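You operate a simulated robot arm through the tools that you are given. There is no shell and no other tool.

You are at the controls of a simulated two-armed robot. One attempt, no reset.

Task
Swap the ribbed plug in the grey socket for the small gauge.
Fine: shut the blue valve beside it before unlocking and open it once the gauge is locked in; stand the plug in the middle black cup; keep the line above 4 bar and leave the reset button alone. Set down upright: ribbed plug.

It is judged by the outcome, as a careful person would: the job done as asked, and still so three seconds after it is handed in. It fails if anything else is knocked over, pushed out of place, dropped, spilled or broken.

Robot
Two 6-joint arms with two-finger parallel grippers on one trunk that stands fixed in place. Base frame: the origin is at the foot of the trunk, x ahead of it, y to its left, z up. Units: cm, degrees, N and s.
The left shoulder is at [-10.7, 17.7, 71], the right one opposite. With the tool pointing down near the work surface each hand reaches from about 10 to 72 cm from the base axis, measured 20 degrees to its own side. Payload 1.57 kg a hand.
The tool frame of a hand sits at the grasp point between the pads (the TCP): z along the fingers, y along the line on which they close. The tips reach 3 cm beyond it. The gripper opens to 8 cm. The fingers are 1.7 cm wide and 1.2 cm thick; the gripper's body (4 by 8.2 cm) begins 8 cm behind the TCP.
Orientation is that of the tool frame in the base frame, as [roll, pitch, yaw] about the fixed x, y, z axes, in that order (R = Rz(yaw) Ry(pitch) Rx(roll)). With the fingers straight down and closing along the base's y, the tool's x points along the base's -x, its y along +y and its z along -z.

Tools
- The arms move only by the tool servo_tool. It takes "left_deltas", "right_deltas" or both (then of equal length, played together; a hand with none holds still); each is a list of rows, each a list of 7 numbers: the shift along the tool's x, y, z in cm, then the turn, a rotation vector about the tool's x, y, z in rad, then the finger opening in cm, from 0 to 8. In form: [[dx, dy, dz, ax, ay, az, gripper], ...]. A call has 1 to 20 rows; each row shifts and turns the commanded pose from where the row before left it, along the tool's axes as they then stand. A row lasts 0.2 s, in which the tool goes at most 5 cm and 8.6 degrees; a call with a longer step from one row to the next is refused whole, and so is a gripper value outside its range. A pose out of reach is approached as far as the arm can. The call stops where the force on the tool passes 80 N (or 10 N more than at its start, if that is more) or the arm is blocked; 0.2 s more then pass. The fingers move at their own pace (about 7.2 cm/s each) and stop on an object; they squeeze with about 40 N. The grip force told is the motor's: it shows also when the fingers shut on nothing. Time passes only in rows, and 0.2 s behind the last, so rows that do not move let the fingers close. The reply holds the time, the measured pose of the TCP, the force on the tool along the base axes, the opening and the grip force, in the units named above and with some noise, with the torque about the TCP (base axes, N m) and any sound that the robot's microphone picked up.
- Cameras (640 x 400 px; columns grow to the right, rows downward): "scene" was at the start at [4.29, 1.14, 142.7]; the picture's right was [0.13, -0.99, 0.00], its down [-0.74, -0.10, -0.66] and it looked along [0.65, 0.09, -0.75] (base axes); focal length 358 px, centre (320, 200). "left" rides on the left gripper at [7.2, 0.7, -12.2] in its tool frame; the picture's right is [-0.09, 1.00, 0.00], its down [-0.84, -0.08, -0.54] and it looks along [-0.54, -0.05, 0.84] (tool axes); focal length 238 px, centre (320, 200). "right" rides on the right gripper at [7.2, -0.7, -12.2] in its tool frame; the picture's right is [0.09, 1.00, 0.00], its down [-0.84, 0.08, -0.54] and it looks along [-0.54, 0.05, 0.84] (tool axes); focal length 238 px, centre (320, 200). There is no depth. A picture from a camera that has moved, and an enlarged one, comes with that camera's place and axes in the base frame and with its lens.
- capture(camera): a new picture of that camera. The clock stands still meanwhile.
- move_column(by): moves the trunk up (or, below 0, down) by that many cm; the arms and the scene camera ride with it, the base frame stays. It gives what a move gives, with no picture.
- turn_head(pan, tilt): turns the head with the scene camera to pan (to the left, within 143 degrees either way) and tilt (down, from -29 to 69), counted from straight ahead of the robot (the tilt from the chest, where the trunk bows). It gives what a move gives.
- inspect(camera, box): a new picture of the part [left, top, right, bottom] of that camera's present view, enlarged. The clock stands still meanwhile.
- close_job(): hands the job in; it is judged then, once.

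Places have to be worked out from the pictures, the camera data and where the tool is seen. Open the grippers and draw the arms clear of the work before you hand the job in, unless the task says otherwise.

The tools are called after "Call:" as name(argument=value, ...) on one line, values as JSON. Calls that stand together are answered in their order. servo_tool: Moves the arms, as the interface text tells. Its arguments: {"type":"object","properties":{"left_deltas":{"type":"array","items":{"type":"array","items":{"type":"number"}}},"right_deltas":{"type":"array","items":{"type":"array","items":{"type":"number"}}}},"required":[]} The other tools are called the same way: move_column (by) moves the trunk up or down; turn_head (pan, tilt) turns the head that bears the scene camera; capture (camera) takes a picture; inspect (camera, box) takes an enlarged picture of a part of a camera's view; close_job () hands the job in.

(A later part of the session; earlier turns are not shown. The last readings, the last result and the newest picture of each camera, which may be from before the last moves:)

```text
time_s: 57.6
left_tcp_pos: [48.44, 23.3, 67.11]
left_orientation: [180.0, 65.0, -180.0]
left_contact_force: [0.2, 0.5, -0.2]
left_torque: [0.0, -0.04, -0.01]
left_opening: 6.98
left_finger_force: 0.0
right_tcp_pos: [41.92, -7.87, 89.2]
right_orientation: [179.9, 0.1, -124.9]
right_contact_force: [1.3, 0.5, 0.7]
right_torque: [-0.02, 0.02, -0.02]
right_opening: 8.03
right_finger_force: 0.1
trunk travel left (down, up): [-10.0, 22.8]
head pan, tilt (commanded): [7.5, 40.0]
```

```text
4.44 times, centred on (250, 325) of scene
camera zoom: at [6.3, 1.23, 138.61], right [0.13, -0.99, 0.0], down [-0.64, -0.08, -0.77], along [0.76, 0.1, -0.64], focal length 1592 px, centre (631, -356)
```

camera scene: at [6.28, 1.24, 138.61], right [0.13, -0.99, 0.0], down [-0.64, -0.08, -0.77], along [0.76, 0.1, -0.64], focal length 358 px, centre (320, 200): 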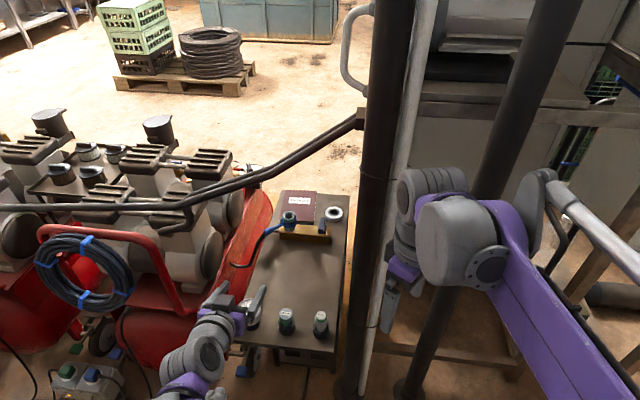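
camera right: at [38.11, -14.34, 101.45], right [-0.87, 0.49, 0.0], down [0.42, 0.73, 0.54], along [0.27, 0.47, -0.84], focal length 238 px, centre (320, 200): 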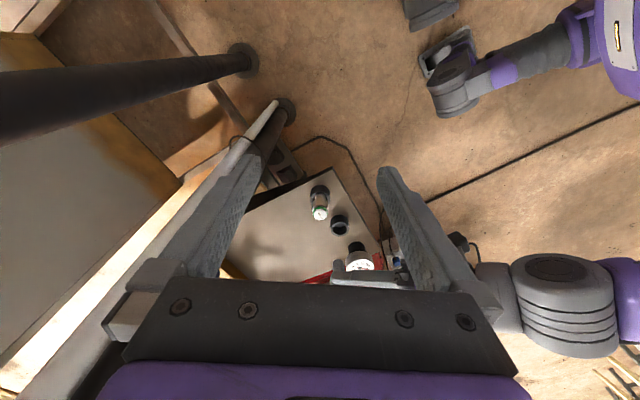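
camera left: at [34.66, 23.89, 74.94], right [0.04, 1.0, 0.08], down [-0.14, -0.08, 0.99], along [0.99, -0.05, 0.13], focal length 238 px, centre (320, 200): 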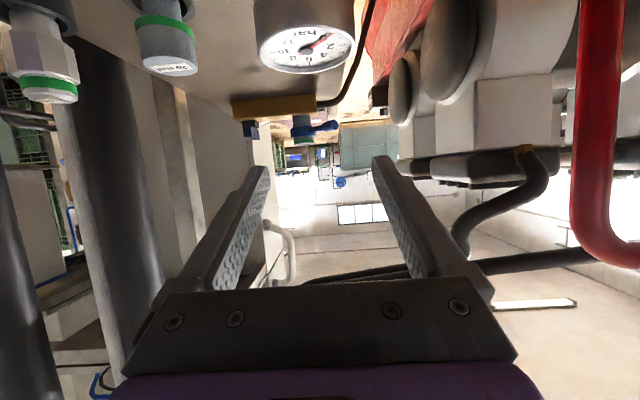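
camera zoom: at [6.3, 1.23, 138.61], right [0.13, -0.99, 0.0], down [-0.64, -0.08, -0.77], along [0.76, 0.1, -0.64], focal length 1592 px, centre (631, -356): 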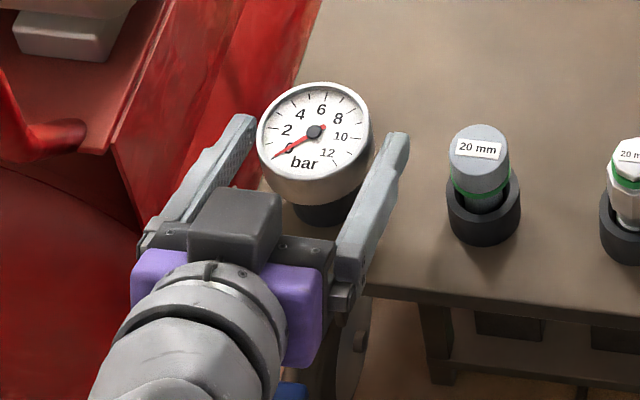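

The pads are level with the case and past its centre. Closing the gripper on the case.

Call:
servo_tool(left_deltas=[[0, 0, 0, 0, 0, 0, 6.2], [0, 0, 0, 0, 0, 0, 5.7], [0, 0, 0, 0, 0, 0, 4.5], [0, 0, 0, 0, 0, 0, 4.5]])

Call:
inspect(camera="left", box=[200, 60, 440, 220])

Call:
inspect(camera="scene", box=[190, 280, 310, 370])

```text
time_s: 58.6
left_tcp_pos: [48.61, 23.16, 67.07]
left_orientation: [179.9, 65.0, 179.9]
left_contact_force: [-0.3, -0.7, 0.6]
left_torque: [-0.05, 0.01, 0.02]
left_opening: 5.72
left_finger_force: 39.9
right_tcp_pos: [41.92, -7.83, 89.15]
right_orientation: [-180.0, 0.0, -125.0]
right_contact_force: [0.5, -0.1, -1.0]
right_torque: [0.01, -0.02, 0.0]
right_opening: 8.0
right_finger_force: 0.0
trunk travel left (down, up): [-10.0, 22.8]
head pan, tilt (commanded): [7.5, 40.0]
```

```text
2.50 times, centred on (320, 140) of left
camera zoom: at [34.45, 23.9, 65.84], right [0.04, 1.0, 0.08], down [-0.14, -0.08, 0.99], along [0.99, -0.05, 0.13], focal length 596 px, centre (320, 350)
```

zoom: 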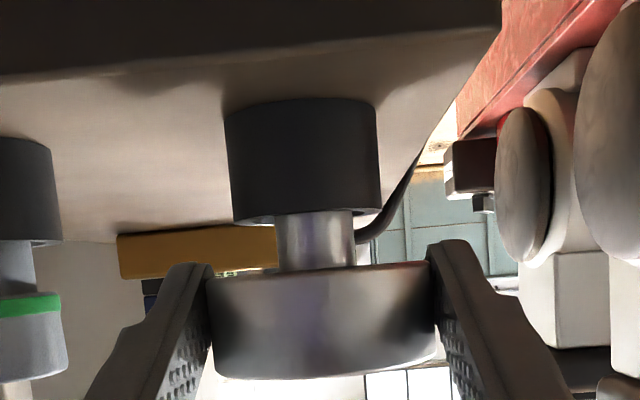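

```text
4.44 times, centred on (250, 325) of scene
camera zoom: at [6.28, 1.23, 138.61], right [0.13, -0.99, 0.0], down [-0.64, -0.08, -0.77], along [0.76, 0.1, -0.64], focal length 1592 px, centre (631, -356)
```

zoom: 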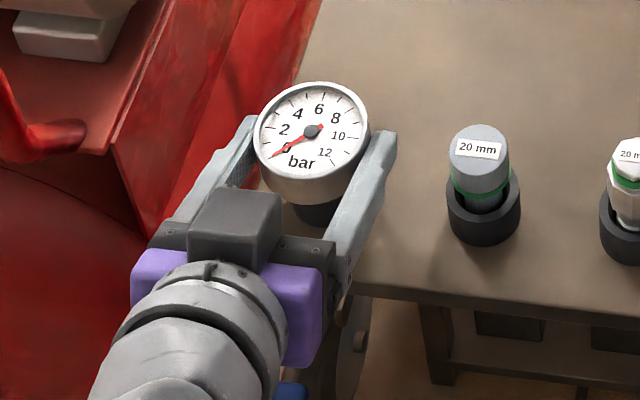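

Gauge gripped at 5.72 cm, 40 N. Lifting it straight up out of the cup.

Call:
servo_tool(left_deltas=[[-0.453, 0, -0.211, 0, 0, 0, 4.5], [-0.453, 0, -0.211, 0, 0, 0, 4.5], [-0.906, 0, -0.4226, 0, 0, 0, 4.5], [-0.906, 0, -0.4226, 0, 0, 0, 4.5], [-0.906, 0, -0.4226, 0, 0, 0, 4.5]])

Call:
inspect(camera="left", box=[200, 40, 440, 200])

Call:
inspect(camera="right", box=[300, 190, 420, 290])

```text
time_s: 59.8
left_tcp_pos: [48.6, 23.23, 71.26]
left_orientation: [179.8, 65.2, -179.9]
left_contact_force: [-0.1, 0.2, -2.0]
left_torque: [0.03, 0.02, 0.01]
left_opening: 5.72
left_finger_force: 39.9
right_tcp_pos: [41.8, -7.96, 89.23]
right_orientation: [-180.0, -0.1, -124.9]
right_contact_force: [-1.3, 0.5, -0.4]
right_torque: [0.0, -0.01, -0.02]
right_opening: 8.01
right_finger_force: 0.0
trunk travel left (down, up): [-10.0, 22.8]
head pan, tilt (commanded): [7.5, 40.0]
```

```text
2.50 times, centred on (320, 120) of left
camera zoom: at [34.53, 23.83, 69.97], right [0.04, 1.0, 0.08], down [-0.14, -0.08, 0.99], along [0.99, -0.05, 0.13], focal length 596 px, centre (320, 400)
```

zoom: 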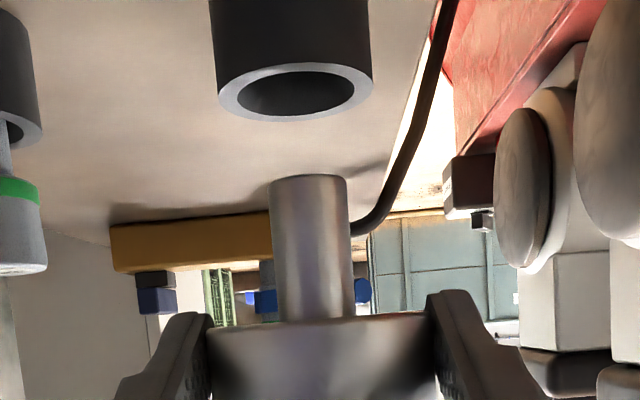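

```text
4.00 times, centred on (360, 240) of right
camera zoom: at [38.12, -14.34, 101.44], right [-0.87, 0.5, 0.0], down [0.42, 0.73, 0.54], along [0.27, 0.47, -0.84], focal length 953 px, centre (160, 40)
```

zoom: 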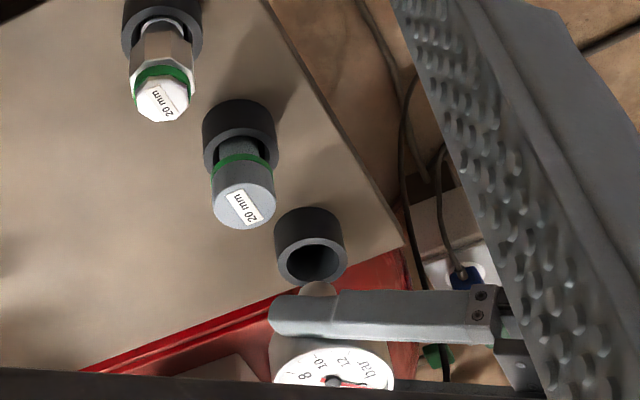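

Gauge is out of the cup and hanging vertical. I lift it higher, carry it toward the socket, and meanwhile turn the right hand so its camera can watch the socket from the side.

Call:
servo_tool(left_deltas=[[-2.266, 0, -1.057, 0, 0, 0, 4.5], [-2.266, 0, -1.057, 0, 0, 0, 4.5], [-1.948, -0.7, 3.372, 0, 0, 0, 4.5], [-1.948, -0.7, 3.372, 0, 0, 0, 4.5], [-1.948, -0.7, 3.372, 0, 0, 0, 4.5], [-1.948, -0.7, 3.372, 0, 0, 0, 4.5], [-1.948, -0.7, 3.372, 0, 0, 0, 4.5]], right_deltas=[[0, 0, 0, 0, 0, 0.11, 8], [0, 0, 0, 0, 0, 0.11, 8], [0, 0, 0, 0, 0, 0.11, 8], [0, 0, 0, 0, -0.13, 0, 8], [0, 0, 0, 0, -0.13, 0, 8], [0, 0, 0, 0, -0.13, 0, 8], [0, 0, 0, 0, 0, 0, 8]])

Call:
capture(camera="right")

Call:
capture(camera="scene")

Call:
capture(camera="left")

```text
time_s: 61.4
left_tcp_pos: [68.44, 19.6, 77.97]
left_orientation: [-180.0, 65.0, -179.8]
left_contact_force: [0.4, 0.5, -1.4]
left_torque: [-0.02, 0.03, 0.01]
left_opening: 5.71
left_finger_force: 40.1
right_tcp_pos: [41.75, -7.91, 89.07]
right_orientation: [-179.9, 22.4, -143.9]
right_contact_force: [0.0, 0.3, -0.7]
right_torque: [0.0, 0.01, 0.01]
right_opening: 7.99
right_finger_force: 0.1
trunk travel left (down, up): [-10.0, 22.8]
head pan, tilt (commanded): [7.5, 40.0]
```

```text
taken
camera right: at [32.95, -15.31, 97.73], right [-0.66, 0.75, -0.04], down [0.41, 0.4, 0.82], along [0.63, 0.52, -0.57], focal length 238 px, centre (320, 200)
```

right: 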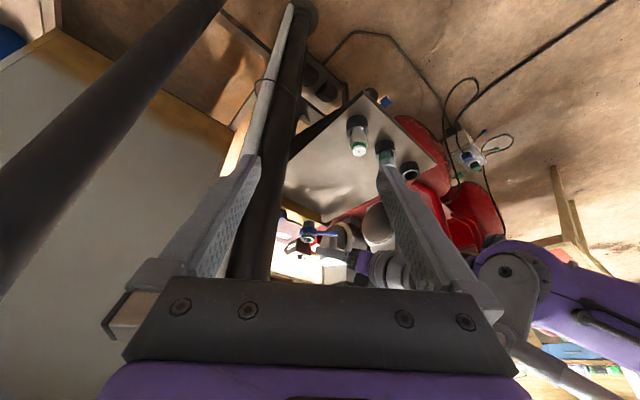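

```text
taken
camera scene: at [6.35, 1.22, 138.6], right [0.13, -0.99, 0.0], down [-0.64, -0.08, -0.77], along [0.76, 0.1, -0.64], focal length 358 px, centre (320, 200)
```

scene: 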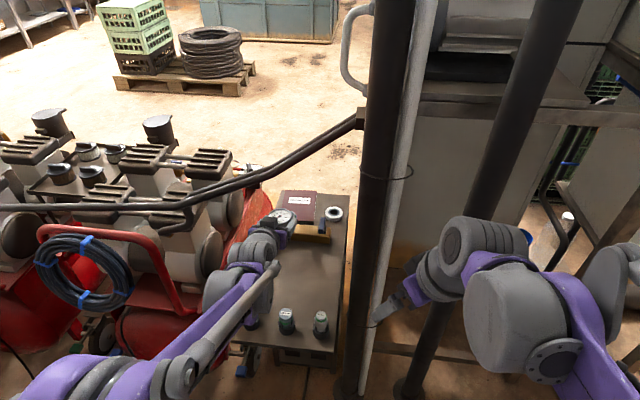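

```text
taken
camera left: at [54.25, 20.13, 76.79], right [0.04, 1.0, 0.08], down [-0.14, -0.08, 0.99], along [0.99, -0.05, 0.13], focal length 238 px, centre (320, 200)
```

left: 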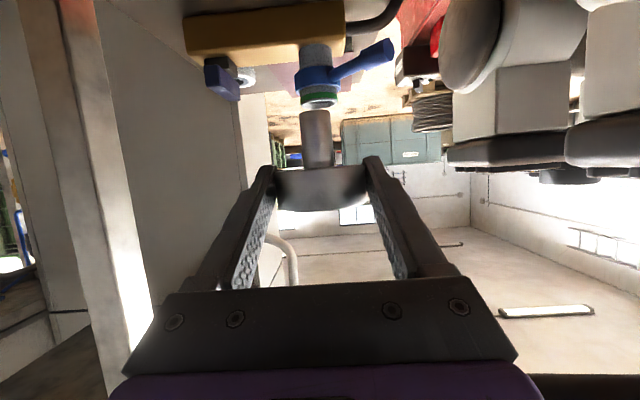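

Right camera sees both the socket and the gauge. Moving forward to hover just short of the socket.

Call:
servo_tool(left_deltas=[[-1.07, 0.02, 2.297, 0, 0, 0, 4.5], [-1.07, 0.02, 2.297, 0, 0, 0, 4.5], [-1.07, 0.02, 2.297, 0, 0, 0, 4.5], [0, 0, 0, 0, 0, 0, 4.5]])

Call:
inspect(camera="right", box=[260, 210, 360, 280])

Call:
inspect(camera="left", box=[240, 20, 420, 180])

```text
time_s: 62.4
left_tcp_pos: [75.95, 19.56, 77.98]
left_orientation: [179.9, 65.1, 180.0]
left_contact_force: [-0.4, 1.2, -1.3]
left_torque: [-0.03, 0.02, 0.03]
left_opening: 5.72
left_finger_force: 40.0
right_tcp_pos: [41.72, -7.84, 89.07]
right_orientation: [-180.0, 22.4, -143.9]
right_contact_force: [0.6, 0.2, 0.9]
right_torque: [0.0, -0.01, 0.02]
right_opening: 8.01
right_finger_force: 0.2
trunk travel left (down, up): [-10.0, 22.8]
head pan, tilt (commanded): [7.5, 40.0]
```

```text
5.71 times, centred on (310, 245) of right
camera zoom: at [32.9, -15.3, 97.77], right [-0.66, 0.75, -0.04], down [0.41, 0.4, 0.82], along [0.63, 0.52, -0.57], focal length 1362 px, centre (377, -57)
```

zoom: 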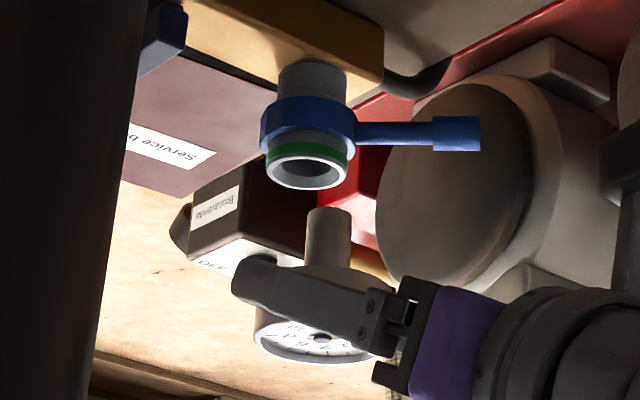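

```text
2.50 times, centred on (330, 100) of left
camera zoom: at [61.87, 20.21, 76.64], right [0.04, 1.0, 0.08], down [-0.14, -0.08, 0.99], along [0.99, -0.05, 0.13], focal length 596 px, centre (295, 450)
```

zoom: 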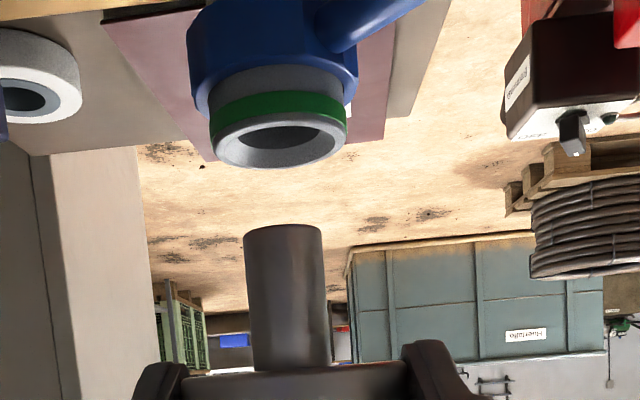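

Triangulating both cameras: stem end at (78.0, 19.55, 73.3), socket mouth at (79.9, 19.6, 70.35). I move forward 1.9 cm and recheck before lowering.

Call:
servo_tool(left_deltas=[[-0.406, 0.025, 0.87, 0, 0, 0, 4.5], [-0.406, 0.025, 0.87, 0, 0, 0, 4.5], [0, 0, 0, 0, 0, 0, 4.5]])

Call:
inspect(camera="right", box=[280, 215, 340, 265])

Call:
inspect(camera="left", box=[250, 30, 390, 140])

```text
time_s: 63.2
left_tcp_pos: [77.68, 19.42, 77.95]
left_orientation: [179.9, 65.0, 180.0]
left_contact_force: [0.0, 0.5, -1.2]
left_torque: [0.0, 0.02, -0.02]
left_opening: 5.7
left_finger_force: 39.8
right_tcp_pos: [41.74, -7.94, 89.13]
right_orientation: [-179.9, 22.3, -143.9]
right_contact_force: [-0.6, 0.4, -0.2]
right_torque: [0.01, -0.02, -0.02]
right_opening: 8.02
right_finger_force: 0.1
trunk travel left (down, up): [-10.0, 22.8]
head pan, tilt (commanded): [7.5, 40.0]
```

```text
8.00 times, centred on (310, 240) of right
camera zoom: at [32.91, -15.3, 97.77], right [-0.66, 0.75, -0.04], down [0.41, 0.4, 0.82], along [0.63, 0.52, -0.57], focal length 1907 px, centre (400, -120)
```

zoom: 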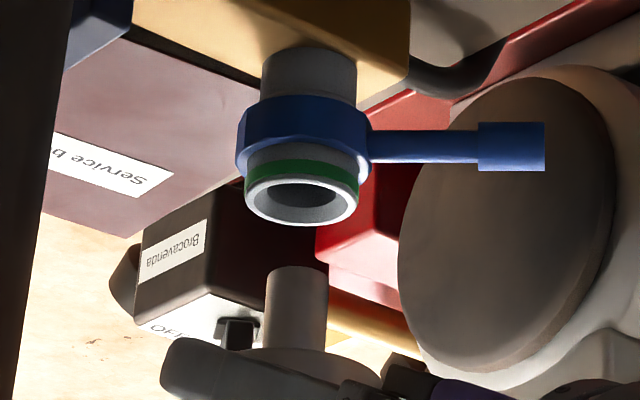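

```text
3.64 times, centred on (320, 85) of left
camera zoom: at [63.63, 20.17, 76.66], right [0.04, 1.0, 0.08], down [-0.14, -0.08, 0.99], along [0.99, -0.05, 0.13], focal length 867 px, centre (320, 618)
```

zoom: 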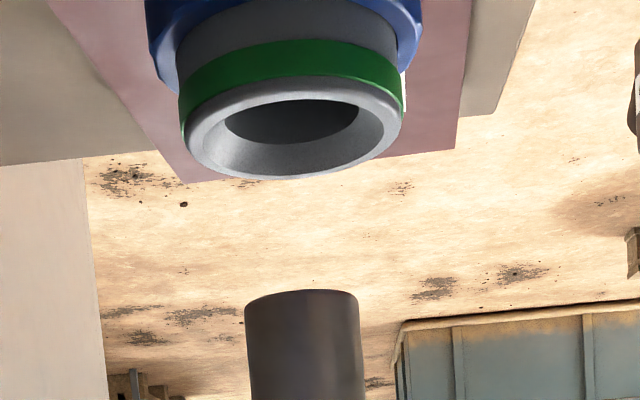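

Aligned within about 1 mm in both views. Lowering 2.4 cm with a tiny correction, then checking again.

Call:
servo_tool(left_deltas=[[0.718, 0.023, 0.353, 0, 0, 0, 4.5], [0.718, 0.023, 0.353, 0, 0, 0, 4.5], [0.718, 0.023, 0.353, 0, 0, 0, 4.5], [0, 0, 0, 0, 0, 0, 4.5]])

Call:
inspect(camera="right", box=[280, 215, 340, 265])

Call:
inspect(camera="left", box=[250, 40, 390, 150])

```text
time_s: 64.2
left_tcp_pos: [77.86, 19.68, 75.39]
left_orientation: [179.9, 65.2, -179.9]
left_contact_force: [-0.5, 0.5, -1.3]
left_torque: [0.03, -0.03, 0.01]
left_opening: 5.69
left_finger_force: 40.2
right_tcp_pos: [41.79, -8.04, 89.11]
right_orientation: [180.0, 22.5, -144.0]
right_contact_force: [0.3, 0.2, -0.6]
right_torque: [0.0, 0.01, 0.03]
right_opening: 8.0
right_finger_force: 0.1
trunk travel left (down, up): [-10.0, 22.8]
head pan, tilt (commanded): [7.5, 40.0]
```

```text
8.00 times, centred on (310, 240) of right
camera zoom: at [32.9, -15.3, 97.77], right [-0.66, 0.75, -0.04], down [0.41, 0.4, 0.82], along [0.63, 0.52, -0.57], focal length 1907 px, centre (400, -120)
```

zoom: 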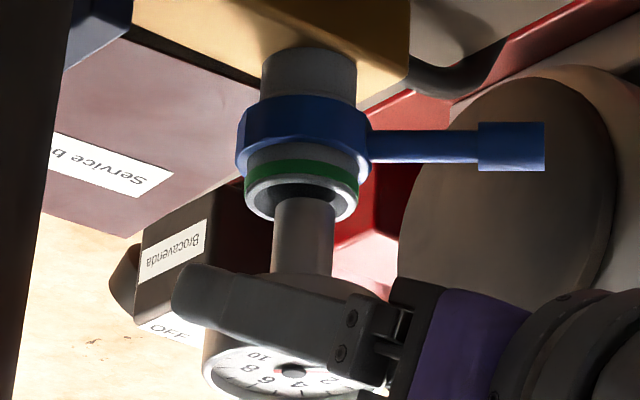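

```text
3.64 times, centred on (320, 95) of left
camera zoom: at [63.68, 20.31, 74.2], right [0.04, 1.0, 0.08], down [-0.14, -0.08, 0.99], along [0.99, -0.05, 0.13], focal length 867 px, centre (320, 582)
```

zoom: 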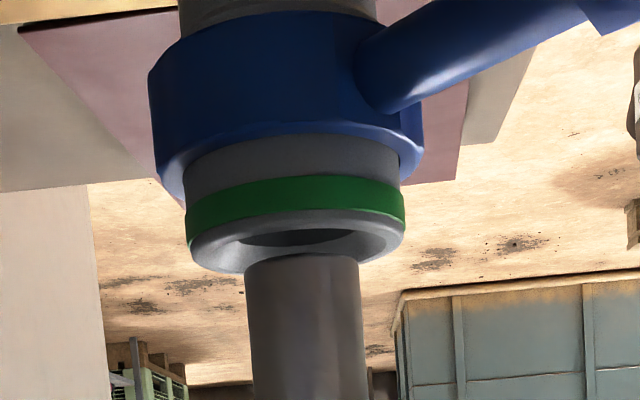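

Stem end is at the funnel mouth, within a millimetre of centre. Lowering in 0.3 cm steps and watching the force.

Call:
servo_tool(left_deltas=[[0.25, -0.06, 0.17, 0, 0, 0, 4.5], [0.272, 0, 0.127, 0, 0, 0, 4.5], [0.272, 0, 0.127, 0, 0, 0, 4.5], [0.272, 0, 0.127, 0, 0, 0, 4.5]])

Call:
inspect(camera="left", box=[250, 40, 390, 150])

Call:
inspect(camera="right", box=[280, 215, 340, 265])

```text
time_s: 65.2
left_tcp_pos: [77.53, 19.64, 74.75]
left_orientation: [179.9, 65.4, -180.0]
left_contact_force: [12.0, -1.6, 24.2]
left_torque: [-0.09, -0.71, -0.04]
left_opening: 5.77
left_finger_force: 39.9
right_tcp_pos: [41.74, -8.01, 89.15]
right_orientation: [-180.0, 22.3, -143.8]
right_contact_force: [0.9, -0.6, -1.1]
right_torque: [0.01, -0.01, 0.01]
right_opening: 8.0
right_finger_force: 0.0
trunk travel left (down, up): [-10.0, 22.8]
head pan, tilt (commanded): [7.5, 40.0]
```

```text
3.64 times, centred on (320, 95) of left
camera zoom: at [63.51, 20.31, 73.31], right [0.04, 1.0, 0.08], down [-0.14, -0.08, 0.99], along [0.99, -0.05, 0.14], focal length 867 px, centre (320, 582)
```

zoom: 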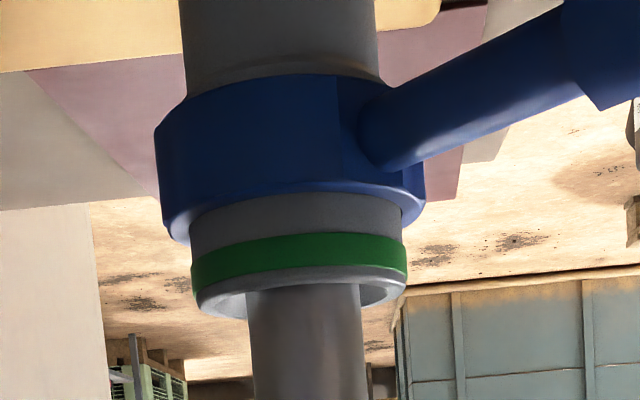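

```text
8.00 times, centred on (310, 240) of right
camera zoom: at [32.78, -15.36, 97.83], right [-0.66, 0.75, -0.04], down [0.41, 0.4, 0.82], along [0.63, 0.52, -0.57], focal length 1907 px, centre (400, -120)
```

zoom: 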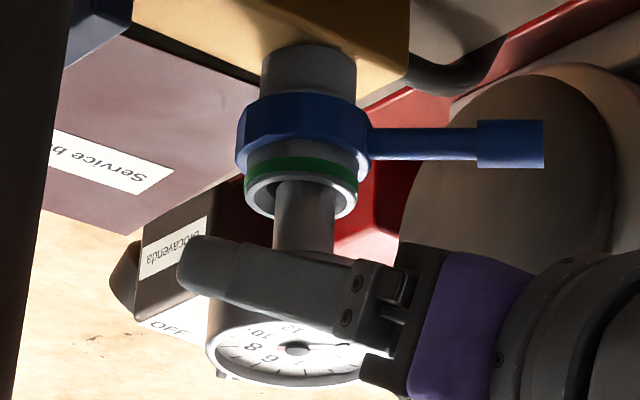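

It touched the funnel's near side (reaction +x 12 N, up 24 N). I lift 0.4 cm, shift forward 0.25 and right 0.08 cm, and lower again.

Call:
servo_tool(left_deltas=[[-0.453, 0, -0.211, 0, 0, 0, 4.5], [-0.106, -0.08, 0.227, 0, 0, 0, 4.5], [0.272, 0, 0.127, 0, 0, 0, 4.5], [0.181, 0, 0.085, 0, 0, 0, 4.5]])

```text
time_s: 66.2
left_tcp_pos: [77.83, 19.75, 74.4]
left_orientation: [179.8, 65.2, 179.9]
left_contact_force: [-0.3, -1.3, -1.0]
left_torque: [0.0, 0.04, -0.01]
left_opening: 5.72
left_finger_force: 40.1
right_tcp_pos: [41.83, -7.95, 88.99]
right_orientation: [180.0, 22.3, -144.0]
right_contact_force: [-0.4, -0.7, 0.4]
right_torque: [-0.04, -0.03, -0.03]
right_opening: 8.01
right_finger_force: 0.1
trunk travel left (down, up): [-10.0, 22.8]
head pan, tilt (commanded): [7.5, 40.0]
```

Now free at a lower height. Continue lowering.

Call:
servo_tool(left_deltas=[[0.272, 0, 0.127, 0, 0, 0, 4.5], [0.272, 0, 0.127, 0, 0, 0, 4.5], [0.272, 0, 0.127, 0, 0, 0, 4.5]])

Call:
inspect(camera="left", box=[240, 50, 400, 170])

Call:
inspect(camera="right", box=[280, 215, 340, 265])

```text
time_s: 67.0
left_tcp_pos: [77.85, 19.54, 73.45]
left_orientation: [179.9, 65.1, 180.0]
left_contact_force: [0.1, -0.2, -1.8]
left_torque: [0.0, -0.01, 0.04]
left_opening: 5.72
left_finger_force: 39.9
right_tcp_pos: [41.83, -7.8, 88.94]
right_orientation: [180.0, 22.3, -144.0]
right_contact_force: [-0.3, -0.4, 0.3]
right_torque: [-0.03, 0.05, 0.02]
right_opening: 8.0
right_finger_force: 0.2
trunk travel left (down, up): [-10.0, 22.8]
head pan, tilt (commanded): [7.5, 40.0]
```

```text
3.33 times, centred on (320, 110) of left
camera zoom: at [63.84, 20.3, 72.17], right [0.04, 1.0, 0.08], down [-0.14, -0.08, 0.99], along [0.99, -0.05, 0.13], focal length 794 px, centre (320, 500)
```

zoom: 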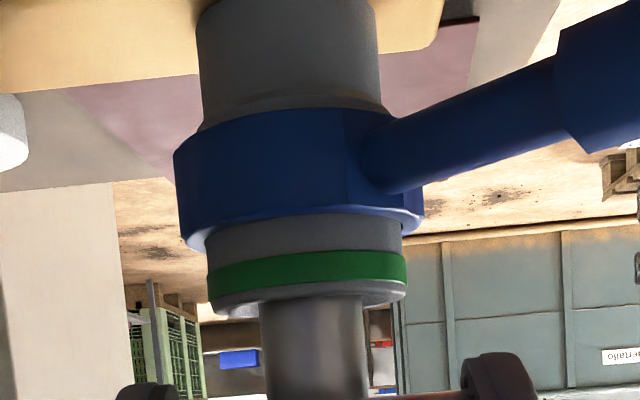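

```text
8.00 times, centred on (310, 240) of right
camera zoom: at [32.91, -15.3, 97.76], right [-0.66, 0.75, -0.04], down [0.41, 0.4, 0.82], along [0.63, 0.52, -0.57], focal length 1907 px, centre (400, -120)
```

zoom: 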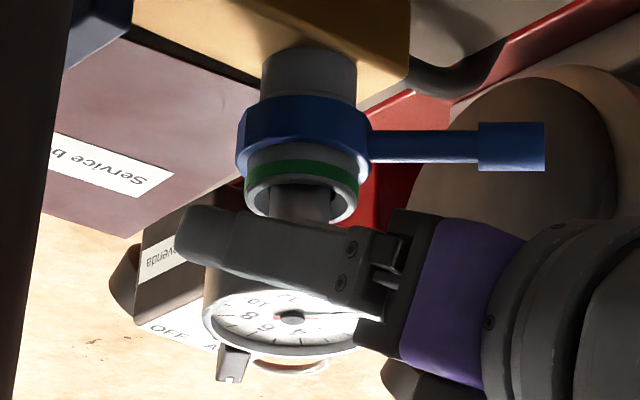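

The stem is sliding into the socket with no side load. Continue lowering.

Call:
servo_tool(left_deltas=[[0.272, 0, 0.127, 0, 0, 0, 4.5], [0.272, 0, 0.127, 0, 0, 0, 4.5], [0.272, 0, 0.127, 0, 0, 0, 4.5], [0.272, 0, 0.127, 0, 0, 0, 4.5]])

Call:
inspect(camera="left", box=[240, 70, 400, 190])

```text
time_s: 68.0
left_tcp_pos: [78.01, 19.54, 72.41]
left_orientation: [180.0, 65.1, 179.9]
left_contact_force: [-0.2, 0.0, -0.9]
left_torque: [-0.02, 0.03, 0.01]
left_opening: 5.71
left_finger_force: 39.5
right_tcp_pos: [41.62, -8.03, 89.0]
right_orientation: [-179.9, 22.2, -143.9]
right_contact_force: [0.0, -0.2, -0.1]
right_torque: [0.0, 0.01, -0.01]
right_opening: 7.99
right_finger_force: 0.0
trunk travel left (down, up): [-10.0, 22.8]
head pan, tilt (commanded): [7.5, 40.0]
```

```text
3.33 times, centred on (320, 130) of left
camera zoom: at [63.92, 20.27, 71.01], right [0.04, 1.0, 0.08], down [-0.14, -0.08, 0.99], along [0.99, -0.05, 0.13], focal length 794 px, centre (320, 433)
```

zoom: 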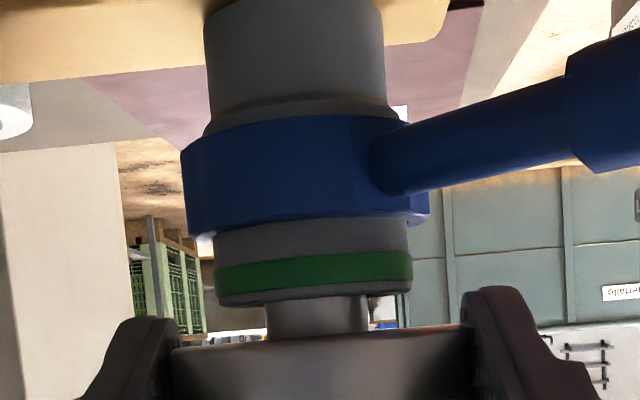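

About 0.8 cm of stem still shows (the plug had ~0.5 cm). Lowering the last bit slowly until it seats.

Call:
servo_tool(left_deltas=[[0.136, 0, 0.063, 0, 0, 0, 4.5], [0.136, 0, 0.063, 0, 0, 0, 4.5], [0.136, 0, 0.063, 0, 0, 0, 4.5]])

```text
time_s: 68.8
left_tcp_pos: [78.03, 19.69, 72.15]
left_orientation: [180.0, 65.4, -180.0]
left_contact_force: [2.6, -4.1, 12.3]
left_torque: [-0.14, -0.21, -0.05]
left_opening: 5.69
left_finger_force: 40.0
right_tcp_pos: [41.69, -7.96, 89.2]
right_orientation: [180.0, 22.4, -143.9]
right_contact_force: [-0.2, 0.5, 0.2]
right_torque: [0.0, 0.02, 0.03]
right_opening: 8.0
right_finger_force: 0.0
trunk travel left (down, up): [-10.0, 22.8]
head pan, tilt (commanded): [7.5, 40.0]
```

Contact at 12 N. One more small press and a look to confirm it is fully seated.

Call:
servo_tool(left_deltas=[[0.136, 0, 0.063, 0, 0, 0, 4.5], [0, 0, 0, 0, 0, 0, 4.5]])

Call:
inspect(camera="left", box=[240, 70, 400, 190])

Call:
inspect(camera="right", box=[280, 215, 340, 265])

Call:
inspect(camera="scene", box=[250, 190, 340, 250])

```text
time_s: 69.4
left_tcp_pos: [77.98, 19.65, 72.03]
left_orientation: [179.7, 65.4, 179.9]
left_contact_force: [7.3, -3.9, 26.7]
left_torque: [-0.15, -0.62, -0.06]
left_opening: 5.75
left_finger_force: 39.7
right_tcp_pos: [41.47, -7.98, 89.26]
right_orientation: [180.0, 22.5, -143.9]
right_contact_force: [-0.1, -0.6, 0.2]
right_torque: [0.0, 0.05, -0.03]
right_opening: 8.0
right_finger_force: 0.0
trunk travel left (down, up): [-10.0, 22.8]
head pan, tilt (commanded): [7.5, 40.0]
```

```text
3.33 times, centred on (320, 130) of left
camera zoom: at [63.84, 20.33, 70.63], right [0.04, 1.0, 0.09], down [-0.14, -0.08, 0.99], along [0.99, -0.05, 0.14], focal length 794 px, centre (320, 433)
```

zoom: 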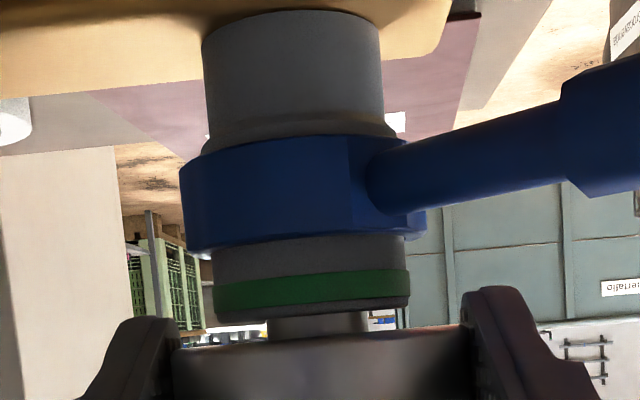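

```text
8.00 times, centred on (310, 240) of right
camera zoom: at [32.73, -15.38, 97.83], right [-0.66, 0.75, -0.04], down [0.41, 0.4, 0.82], along [0.63, 0.52, -0.57], focal length 1907 px, centre (400, -120)
```

zoom: 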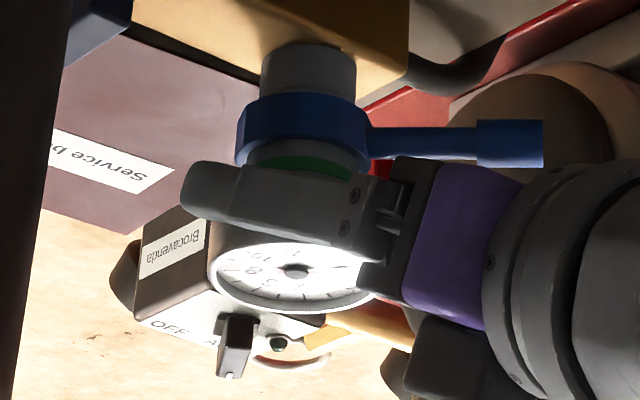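

```text
6.67 times, centred on (295, 220) of scene
camera zoom: at [6.02, 1.11, 138.64], right [0.13, -0.99, 0.0], down [-0.64, -0.08, -0.77], along [0.76, 0.1, -0.64], focal length 2388 px, centre (487, 67)
```

zoom: 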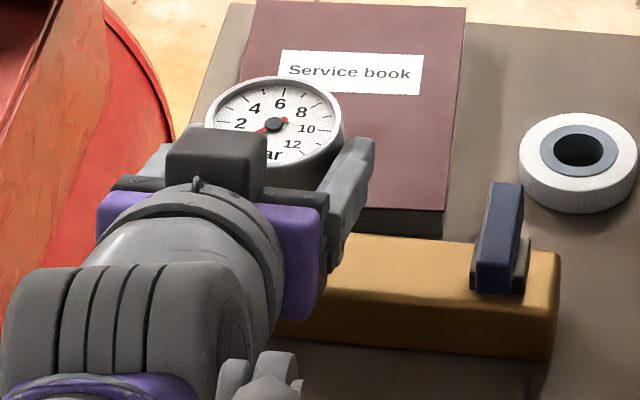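

The gauge is seated (≈0.4 cm of stem showing, 27 N). I relieve the load and open the fingers gradually.

Call:
servo_tool(left_deltas=[[-0.25, 0, -0.116, 0, 0, 0, 4.5], [0, 0, 0, 0, 0, 0, 4.5], [0, 0, 0, 0, 0, 0, 5.8], [0, 0, 0, 0, 0, 0, 6.2], [0, 0, 0, 0, 0, 0, 6.8], [0, 0, 0, 0, 0, 0, 7.4]])

Call:
inspect(camera="left", box=[220, 70, 420, 210])

Call:
inspect(camera="scene", box=[250, 190, 340, 250])

```text
time_s: 70.8
left_tcp_pos: [78.01, 19.68, 71.91]
left_orientation: [179.9, 65.0, -180.0]
left_contact_force: [-0.6, 0.4, -0.5]
left_torque: [-0.02, 0.01, 0.02]
left_opening: 7.42
left_finger_force: 0.1
right_tcp_pos: [41.75, -7.95, 89.11]
right_orientation: [-180.0, 22.3, -144.0]
right_contact_force: [0.5, 0.0, 0.8]
right_torque: [-0.01, 0.0, 0.02]
right_opening: 8.04
right_finger_force: 0.0
trunk travel left (down, up): [-10.0, 22.8]
head pan, tilt (commanded): [7.5, 40.0]
```

```text
2.86 times, centred on (320, 140) of left
camera zoom: at [63.89, 20.36, 70.62], right [0.04, 1.0, 0.08], down [-0.14, -0.08, 0.99], along [0.99, -0.05, 0.13], focal length 681 px, centre (320, 371)
```

zoom: 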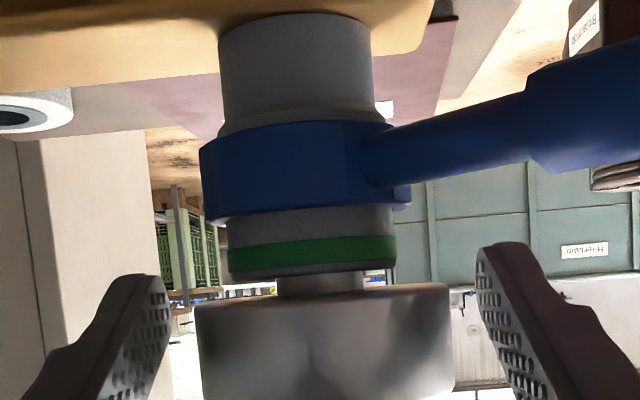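

```text
6.67 times, centred on (295, 220) of scene
camera zoom: at [6.27, 1.22, 138.61], right [0.13, -0.99, 0.0], down [-0.64, -0.08, -0.77], along [0.76, 0.1, -0.64], focal length 2388 px, centre (487, 67)
```

zoom: 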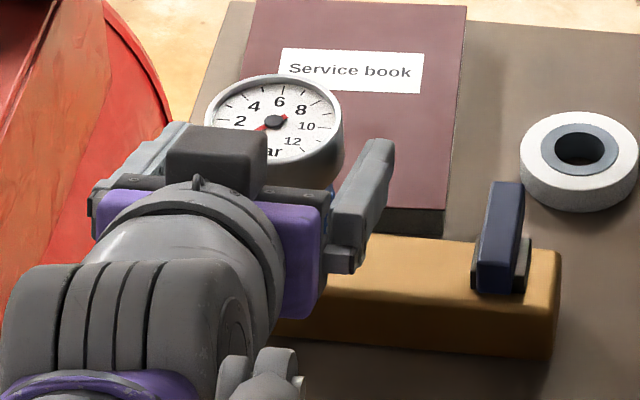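

The gauge stands on its own in the socket. I raise the open fingers 1.5 cm (clear of the lever) and withdraw straight back.

Call:
servo_tool(left_deltas=[[-0.68, 0, -0.317, 0, 0, 0, 7.4], [-0.68, 0, -0.317, 0, 0, 0, 7.4], [0.951, 0, -2.04, 0, 0, 0, 7.4], [0.951, 0, -2.04, 0, 0, 0, 7.4], [0.951, 0, -2.04, 0, 0, 0, 7.4], [0.951, 0, -2.04, 0, 0, 0, 7.4]])

Call:
inspect(camera="scene", box=[245, 190, 335, 250])

Call:
inspect(camera="left", box=[220, 50, 420, 190])

```text
time_s: 72.2
left_tcp_pos: [68.81, 19.67, 73.58]
left_orientation: [179.8, 65.0, 179.9]
left_contact_force: [-0.6, -0.6, -0.1]
left_torque: [0.0, 0.02, -0.02]
left_opening: 7.39
left_finger_force: 0.1
right_tcp_pos: [41.74, -8.04, 89.22]
right_orientation: [-179.9, 22.4, -143.9]
right_contact_force: [0.1, 0.3, 0.2]
right_torque: [-0.01, 0.02, -0.04]
right_opening: 8.02
right_finger_force: 0.1
trunk travel left (down, up): [-10.0, 22.8]
head pan, tilt (commanded): [7.5, 40.0]
```

```text
6.67 times, centred on (290, 220) of scene
camera zoom: at [6.24, 1.22, 138.61], right [0.13, -0.99, 0.0], down [-0.64, -0.08, -0.77], along [0.76, 0.1, -0.64], focal length 2388 px, centre (520, 67)
```

zoom: 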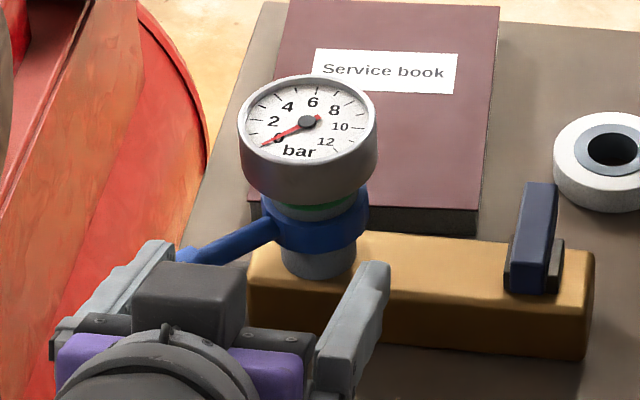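

```text
2.86 times, centred on (320, 120) of left
camera zoom: at [54.77, 20.31, 72.36], right [0.04, 1.0, 0.08], down [-0.14, -0.08, 0.99], along [0.99, -0.05, 0.14], focal length 681 px, centre (320, 429)
```

zoom: 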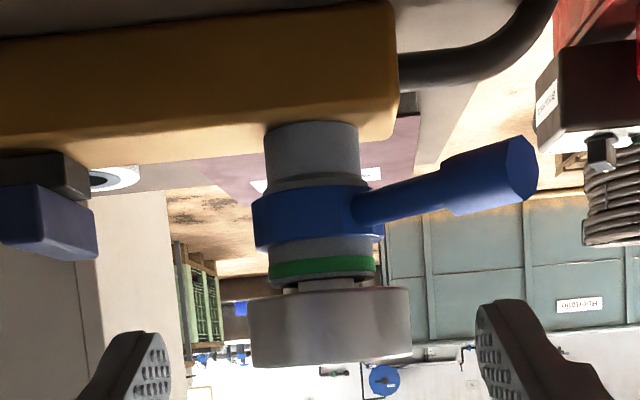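

Gauge is upright and free. Now I straddle the lever with half-open fingers: move left, forward over the knob, then down so one finger is on each side of it.

Call:
servo_tool(left_deltas=[[0, 2.45, 0, 0, 0, 0, 6], [0, 2.45, 0, 0, 0, 0, 5], [-0.8875, 0, 1.903, 0, 0, 0, 5], [-0.8875, 0, 1.903, 0, 0, 0, 5]])

Call:
inspect(camera="left", box=[200, 40, 440, 200])

Call:
inspect(camera="scene", box=[245, 190, 335, 250])

Call:
capture(camera="scene")

```text
time_s: 73.2
left_tcp_pos: [73.22, 24.42, 73.66]
left_orientation: [179.9, 65.0, 179.9]
left_contact_force: [0.2, 0.2, 0.5]
left_torque: [0.01, -0.02, -0.01]
left_opening: 4.99
left_finger_force: 0.1
right_tcp_pos: [41.72, -7.91, 89.01]
right_orientation: [-179.9, 22.3, -143.9]
right_contact_force: [0.2, 0.3, 0.4]
right_torque: [-0.01, 0.01, -0.01]
right_opening: 8.02
right_finger_force: 0.0
trunk travel left (down, up): [-10.0, 22.8]
head pan, tilt (commanded): [7.5, 40.0]
```

```text
2.50 times, centred on (320, 120) of left
camera zoom: at [59.23, 25.1, 72.3], right [0.04, 1.0, 0.08], down [-0.14, -0.08, 0.99], along [0.99, -0.05, 0.13], focal length 596 px, centre (320, 400)
```

zoom: 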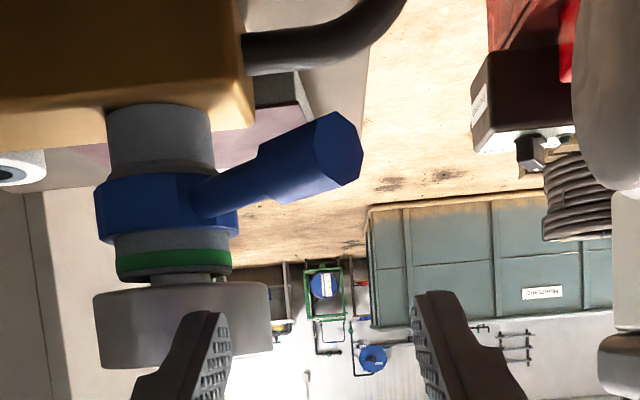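

```text
6.67 times, centred on (290, 220) of scene
camera zoom: at [6.29, 1.23, 138.61], right [0.13, -0.99, 0.0], down [-0.64, -0.08, -0.77], along [0.76, 0.1, -0.64], focal length 2388 px, centre (520, 67)
```

zoom: 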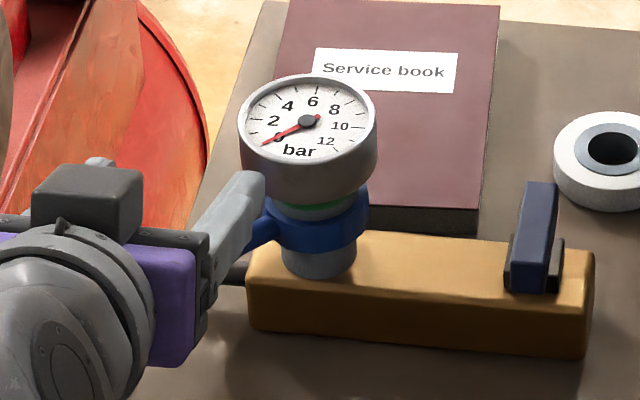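

```text
taken
camera scene: at [6.29, 1.23, 138.61], right [0.13, -0.99, 0.0], down [-0.64, -0.08, -0.77], along [0.76, 0.1, -0.64], focal length 358 px, centre (320, 200)
```

scene: 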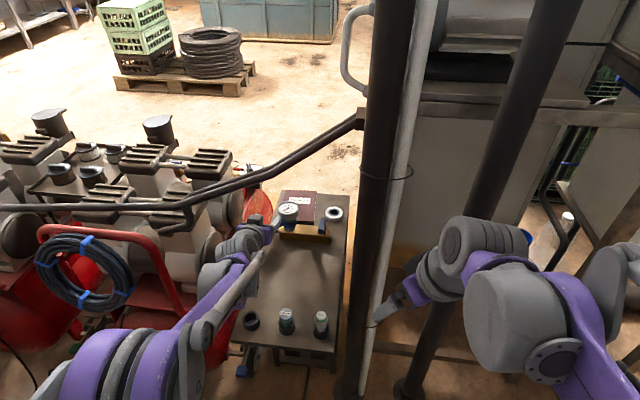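

The knob (74.7, 25.35) lies between the fingers with ~1 cm margin each side and the right finger clears the gauge case. Descending around it.

Call:
servo_tool(left_deltas=[[1.405, 0, 0.655, 0, 0, 0, 5], [1.405, 0, 0.655, 0, 0, 0, 5], [1.405, 0, 0.655, 0, 0, 0, 5]])

Call:
inspect(camera="left", box=[200, 60, 440, 220])

Call:
inspect(camera="right", box=[270, 200, 370, 280])

```text
time_s: 74.0
left_tcp_pos: [73.08, 24.52, 68.83]
left_orientation: [179.9, 65.1, 180.0]
left_contact_force: [0.8, -0.5, 0.1]
left_torque: [-0.03, -0.04, 0.0]
left_opening: 4.97
left_finger_force: 0.1
right_tcp_pos: [41.75, -7.89, 89.1]
right_orientation: [180.0, 22.3, -143.9]
right_contact_force: [-0.1, -0.2, -0.3]
right_torque: [0.05, -0.01, 0.03]
right_opening: 8.0
right_finger_force: 0.1
trunk travel left (down, up): [-10.0, 22.8]
head pan, tilt (commanded): [7.5, 40.0]
```

```text
2.50 times, centred on (320, 140) of left
camera zoom: at [59.06, 25.21, 67.57], right [0.04, 1.0, 0.08], down [-0.14, -0.08, 0.99], along [0.99, -0.05, 0.13], focal length 596 px, centre (320, 350)
```

zoom: 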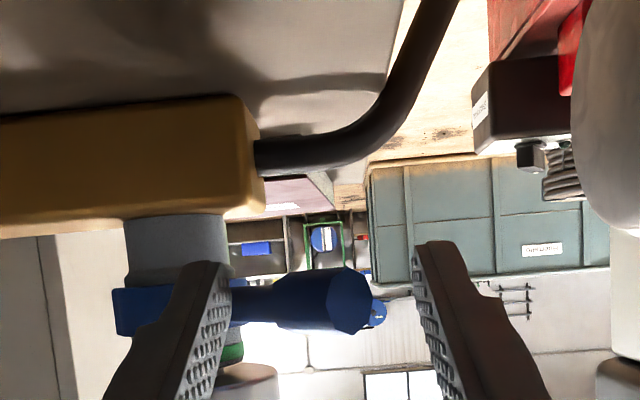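

```text
5.00 times, centred on (320, 240) of right
camera zoom: at [32.92, -15.3, 97.76], right [-0.66, 0.75, -0.04], down [0.41, 0.4, 0.82], along [0.63, 0.52, -0.57], focal length 1192 px, centre (320, 0)
```

zoom: 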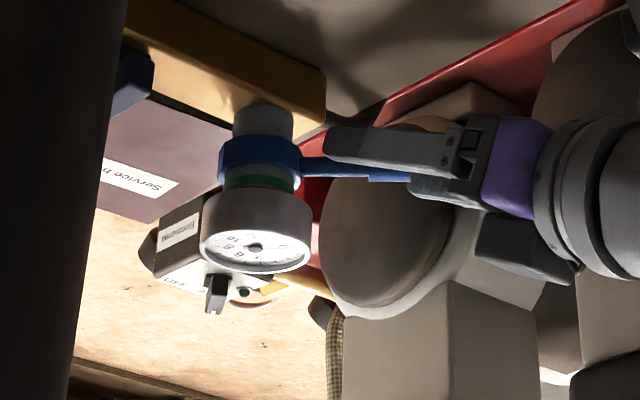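

Fingers straddle the lever at the right height. Sweeping right (−y) to swing the lever back.

Call:
servo_tool(left_deltas=[[0, -0.5, 0, 0, 0, 0, 5], [0, -0.5, 0, 0, 0, 0, 5], [0, -0.5, 0, 0, 0, 0, 5], [0, -0.5, 0, 0, 0, 0, 5]])

Call:
inspect(camera="left", box=[200, 60, 440, 220])

```text
time_s: 75.0
left_tcp_pos: [73.3, 22.36, 68.89]
left_orientation: [179.9, 65.2, 180.0]
left_contact_force: [-1.0, 2.4, 0.1]
left_torque: [0.02, -0.04, 0.05]
left_opening: 5.25
left_finger_force: 0.9
right_tcp_pos: [41.71, -7.85, 89.2]
right_orientation: [-180.0, 22.3, -144.0]
right_contact_force: [0.0, -0.4, -0.8]
right_torque: [0.0, 0.01, 0.04]
right_opening: 8.0
right_finger_force: 0.1
trunk travel left (down, up): [-10.0, 22.8]
head pan, tilt (commanded): [7.5, 40.0]
```

```text
2.50 times, centred on (320, 140) of left
camera zoom: at [59.15, 23.07, 67.62], right [0.04, 1.0, 0.08], down [-0.14, -0.08, 0.99], along [0.99, -0.05, 0.14], focal length 596 px, centre (320, 350)
```

zoom: 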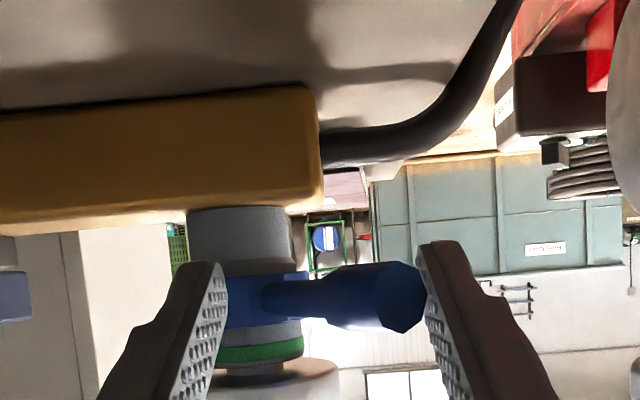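

Contact at ~2.4 N and the lever is starting to move. Continue sweeping right.

Call:
servo_tool(left_deltas=[[0, -0.5, 0, 0, 0, 0, 5], [0, -0.5, 0, 0, 0, 0, 5], [0, -0.5, 0, 0, 0, 0, 5], [0, -0.5, 0, 0, 0, 0, 5]])

Call:
inspect(camera="left", box=[200, 60, 440, 220])

```text
time_s: 76.0
left_tcp_pos: [73.3, 20.44, 68.72]
left_orientation: [-179.9, 65.1, -180.0]
left_contact_force: [0.8, 0.9, 0.4]
left_torque: [0.0, 0.05, -0.01]
left_opening: 5.09
left_finger_force: 1.0
right_tcp_pos: [41.71, -7.87, 89.0]
right_orientation: [180.0, 22.4, -143.8]
right_contact_force: [0.2, -0.1, 0.1]
right_torque: [-0.02, -0.02, 0.0]
right_opening: 7.99
right_finger_force: 0.2
trunk travel left (down, up): [-10.0, 22.8]
head pan, tilt (commanded): [7.5, 40.0]
```

```text
2.50 times, centred on (320, 140) of left
camera zoom: at [59.19, 21.1, 67.54], right [0.04, 1.0, 0.08], down [-0.14, -0.08, 0.99], along [0.99, -0.05, 0.14], focal length 596 px, centre (320, 350)
```

zoom: 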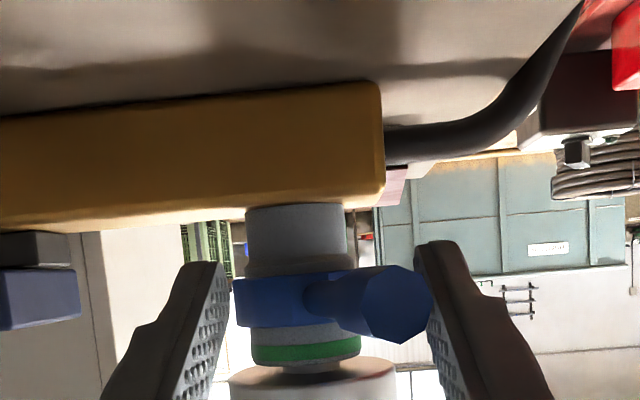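

The lever follows the left finger smoothly. Continue sweeping right.

Call:
servo_tool(left_deltas=[[0, -0.5, 0, 0, 0, 0, 5], [0, -0.5, 0, 0, 0, 0, 5], [0, -0.5, 0, 0, 0, 0, 5], [0, -0.5, 0, 0, 0, 0, 5]])

Call:
inspect(camera="left", box=[200, 60, 440, 220])

Call:
inspect(camera="scene", box=[245, 190, 335, 250])

```text
time_s: 77.0
left_tcp_pos: [73.17, 18.38, 68.8]
left_orientation: [-179.9, 65.0, -179.9]
left_contact_force: [0.3, 0.7, -0.3]
left_torque: [0.03, -0.03, -0.04]
left_opening: 5.06
left_finger_force: 0.6
right_tcp_pos: [41.74, -7.95, 89.07]
right_orientation: [179.9, 22.4, -143.9]
right_contact_force: [-0.6, 0.3, 0.2]
right_torque: [-0.02, 0.03, 0.02]
right_opening: 7.99
right_finger_force: 0.0
trunk travel left (down, up): [-10.0, 22.8]
head pan, tilt (commanded): [7.5, 40.0]
```

```text
2.50 times, centred on (320, 140) of left
camera zoom: at [59.12, 19.1, 67.55], right [0.04, 1.0, 0.08], down [-0.14, -0.08, 0.99], along [0.99, -0.05, 0.14], focal length 596 px, centre (320, 350)
```

zoom: 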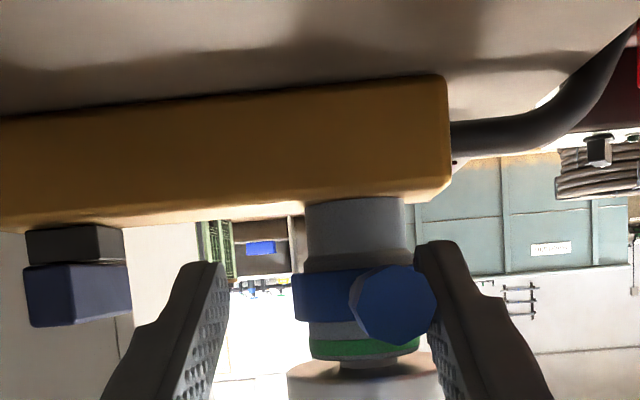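

```text
6.67 times, centred on (290, 220) of scene
camera zoom: at [6.27, 1.23, 138.61], right [0.13, -0.99, 0.0], down [-0.64, -0.08, -0.77], along [0.76, 0.1, -0.64], focal length 2388 px, centre (520, 67)
```

zoom: 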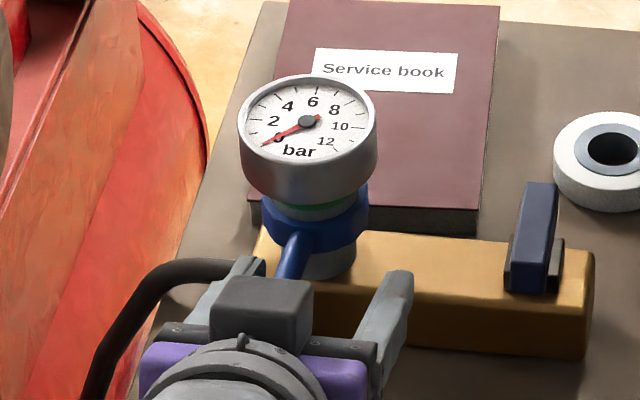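

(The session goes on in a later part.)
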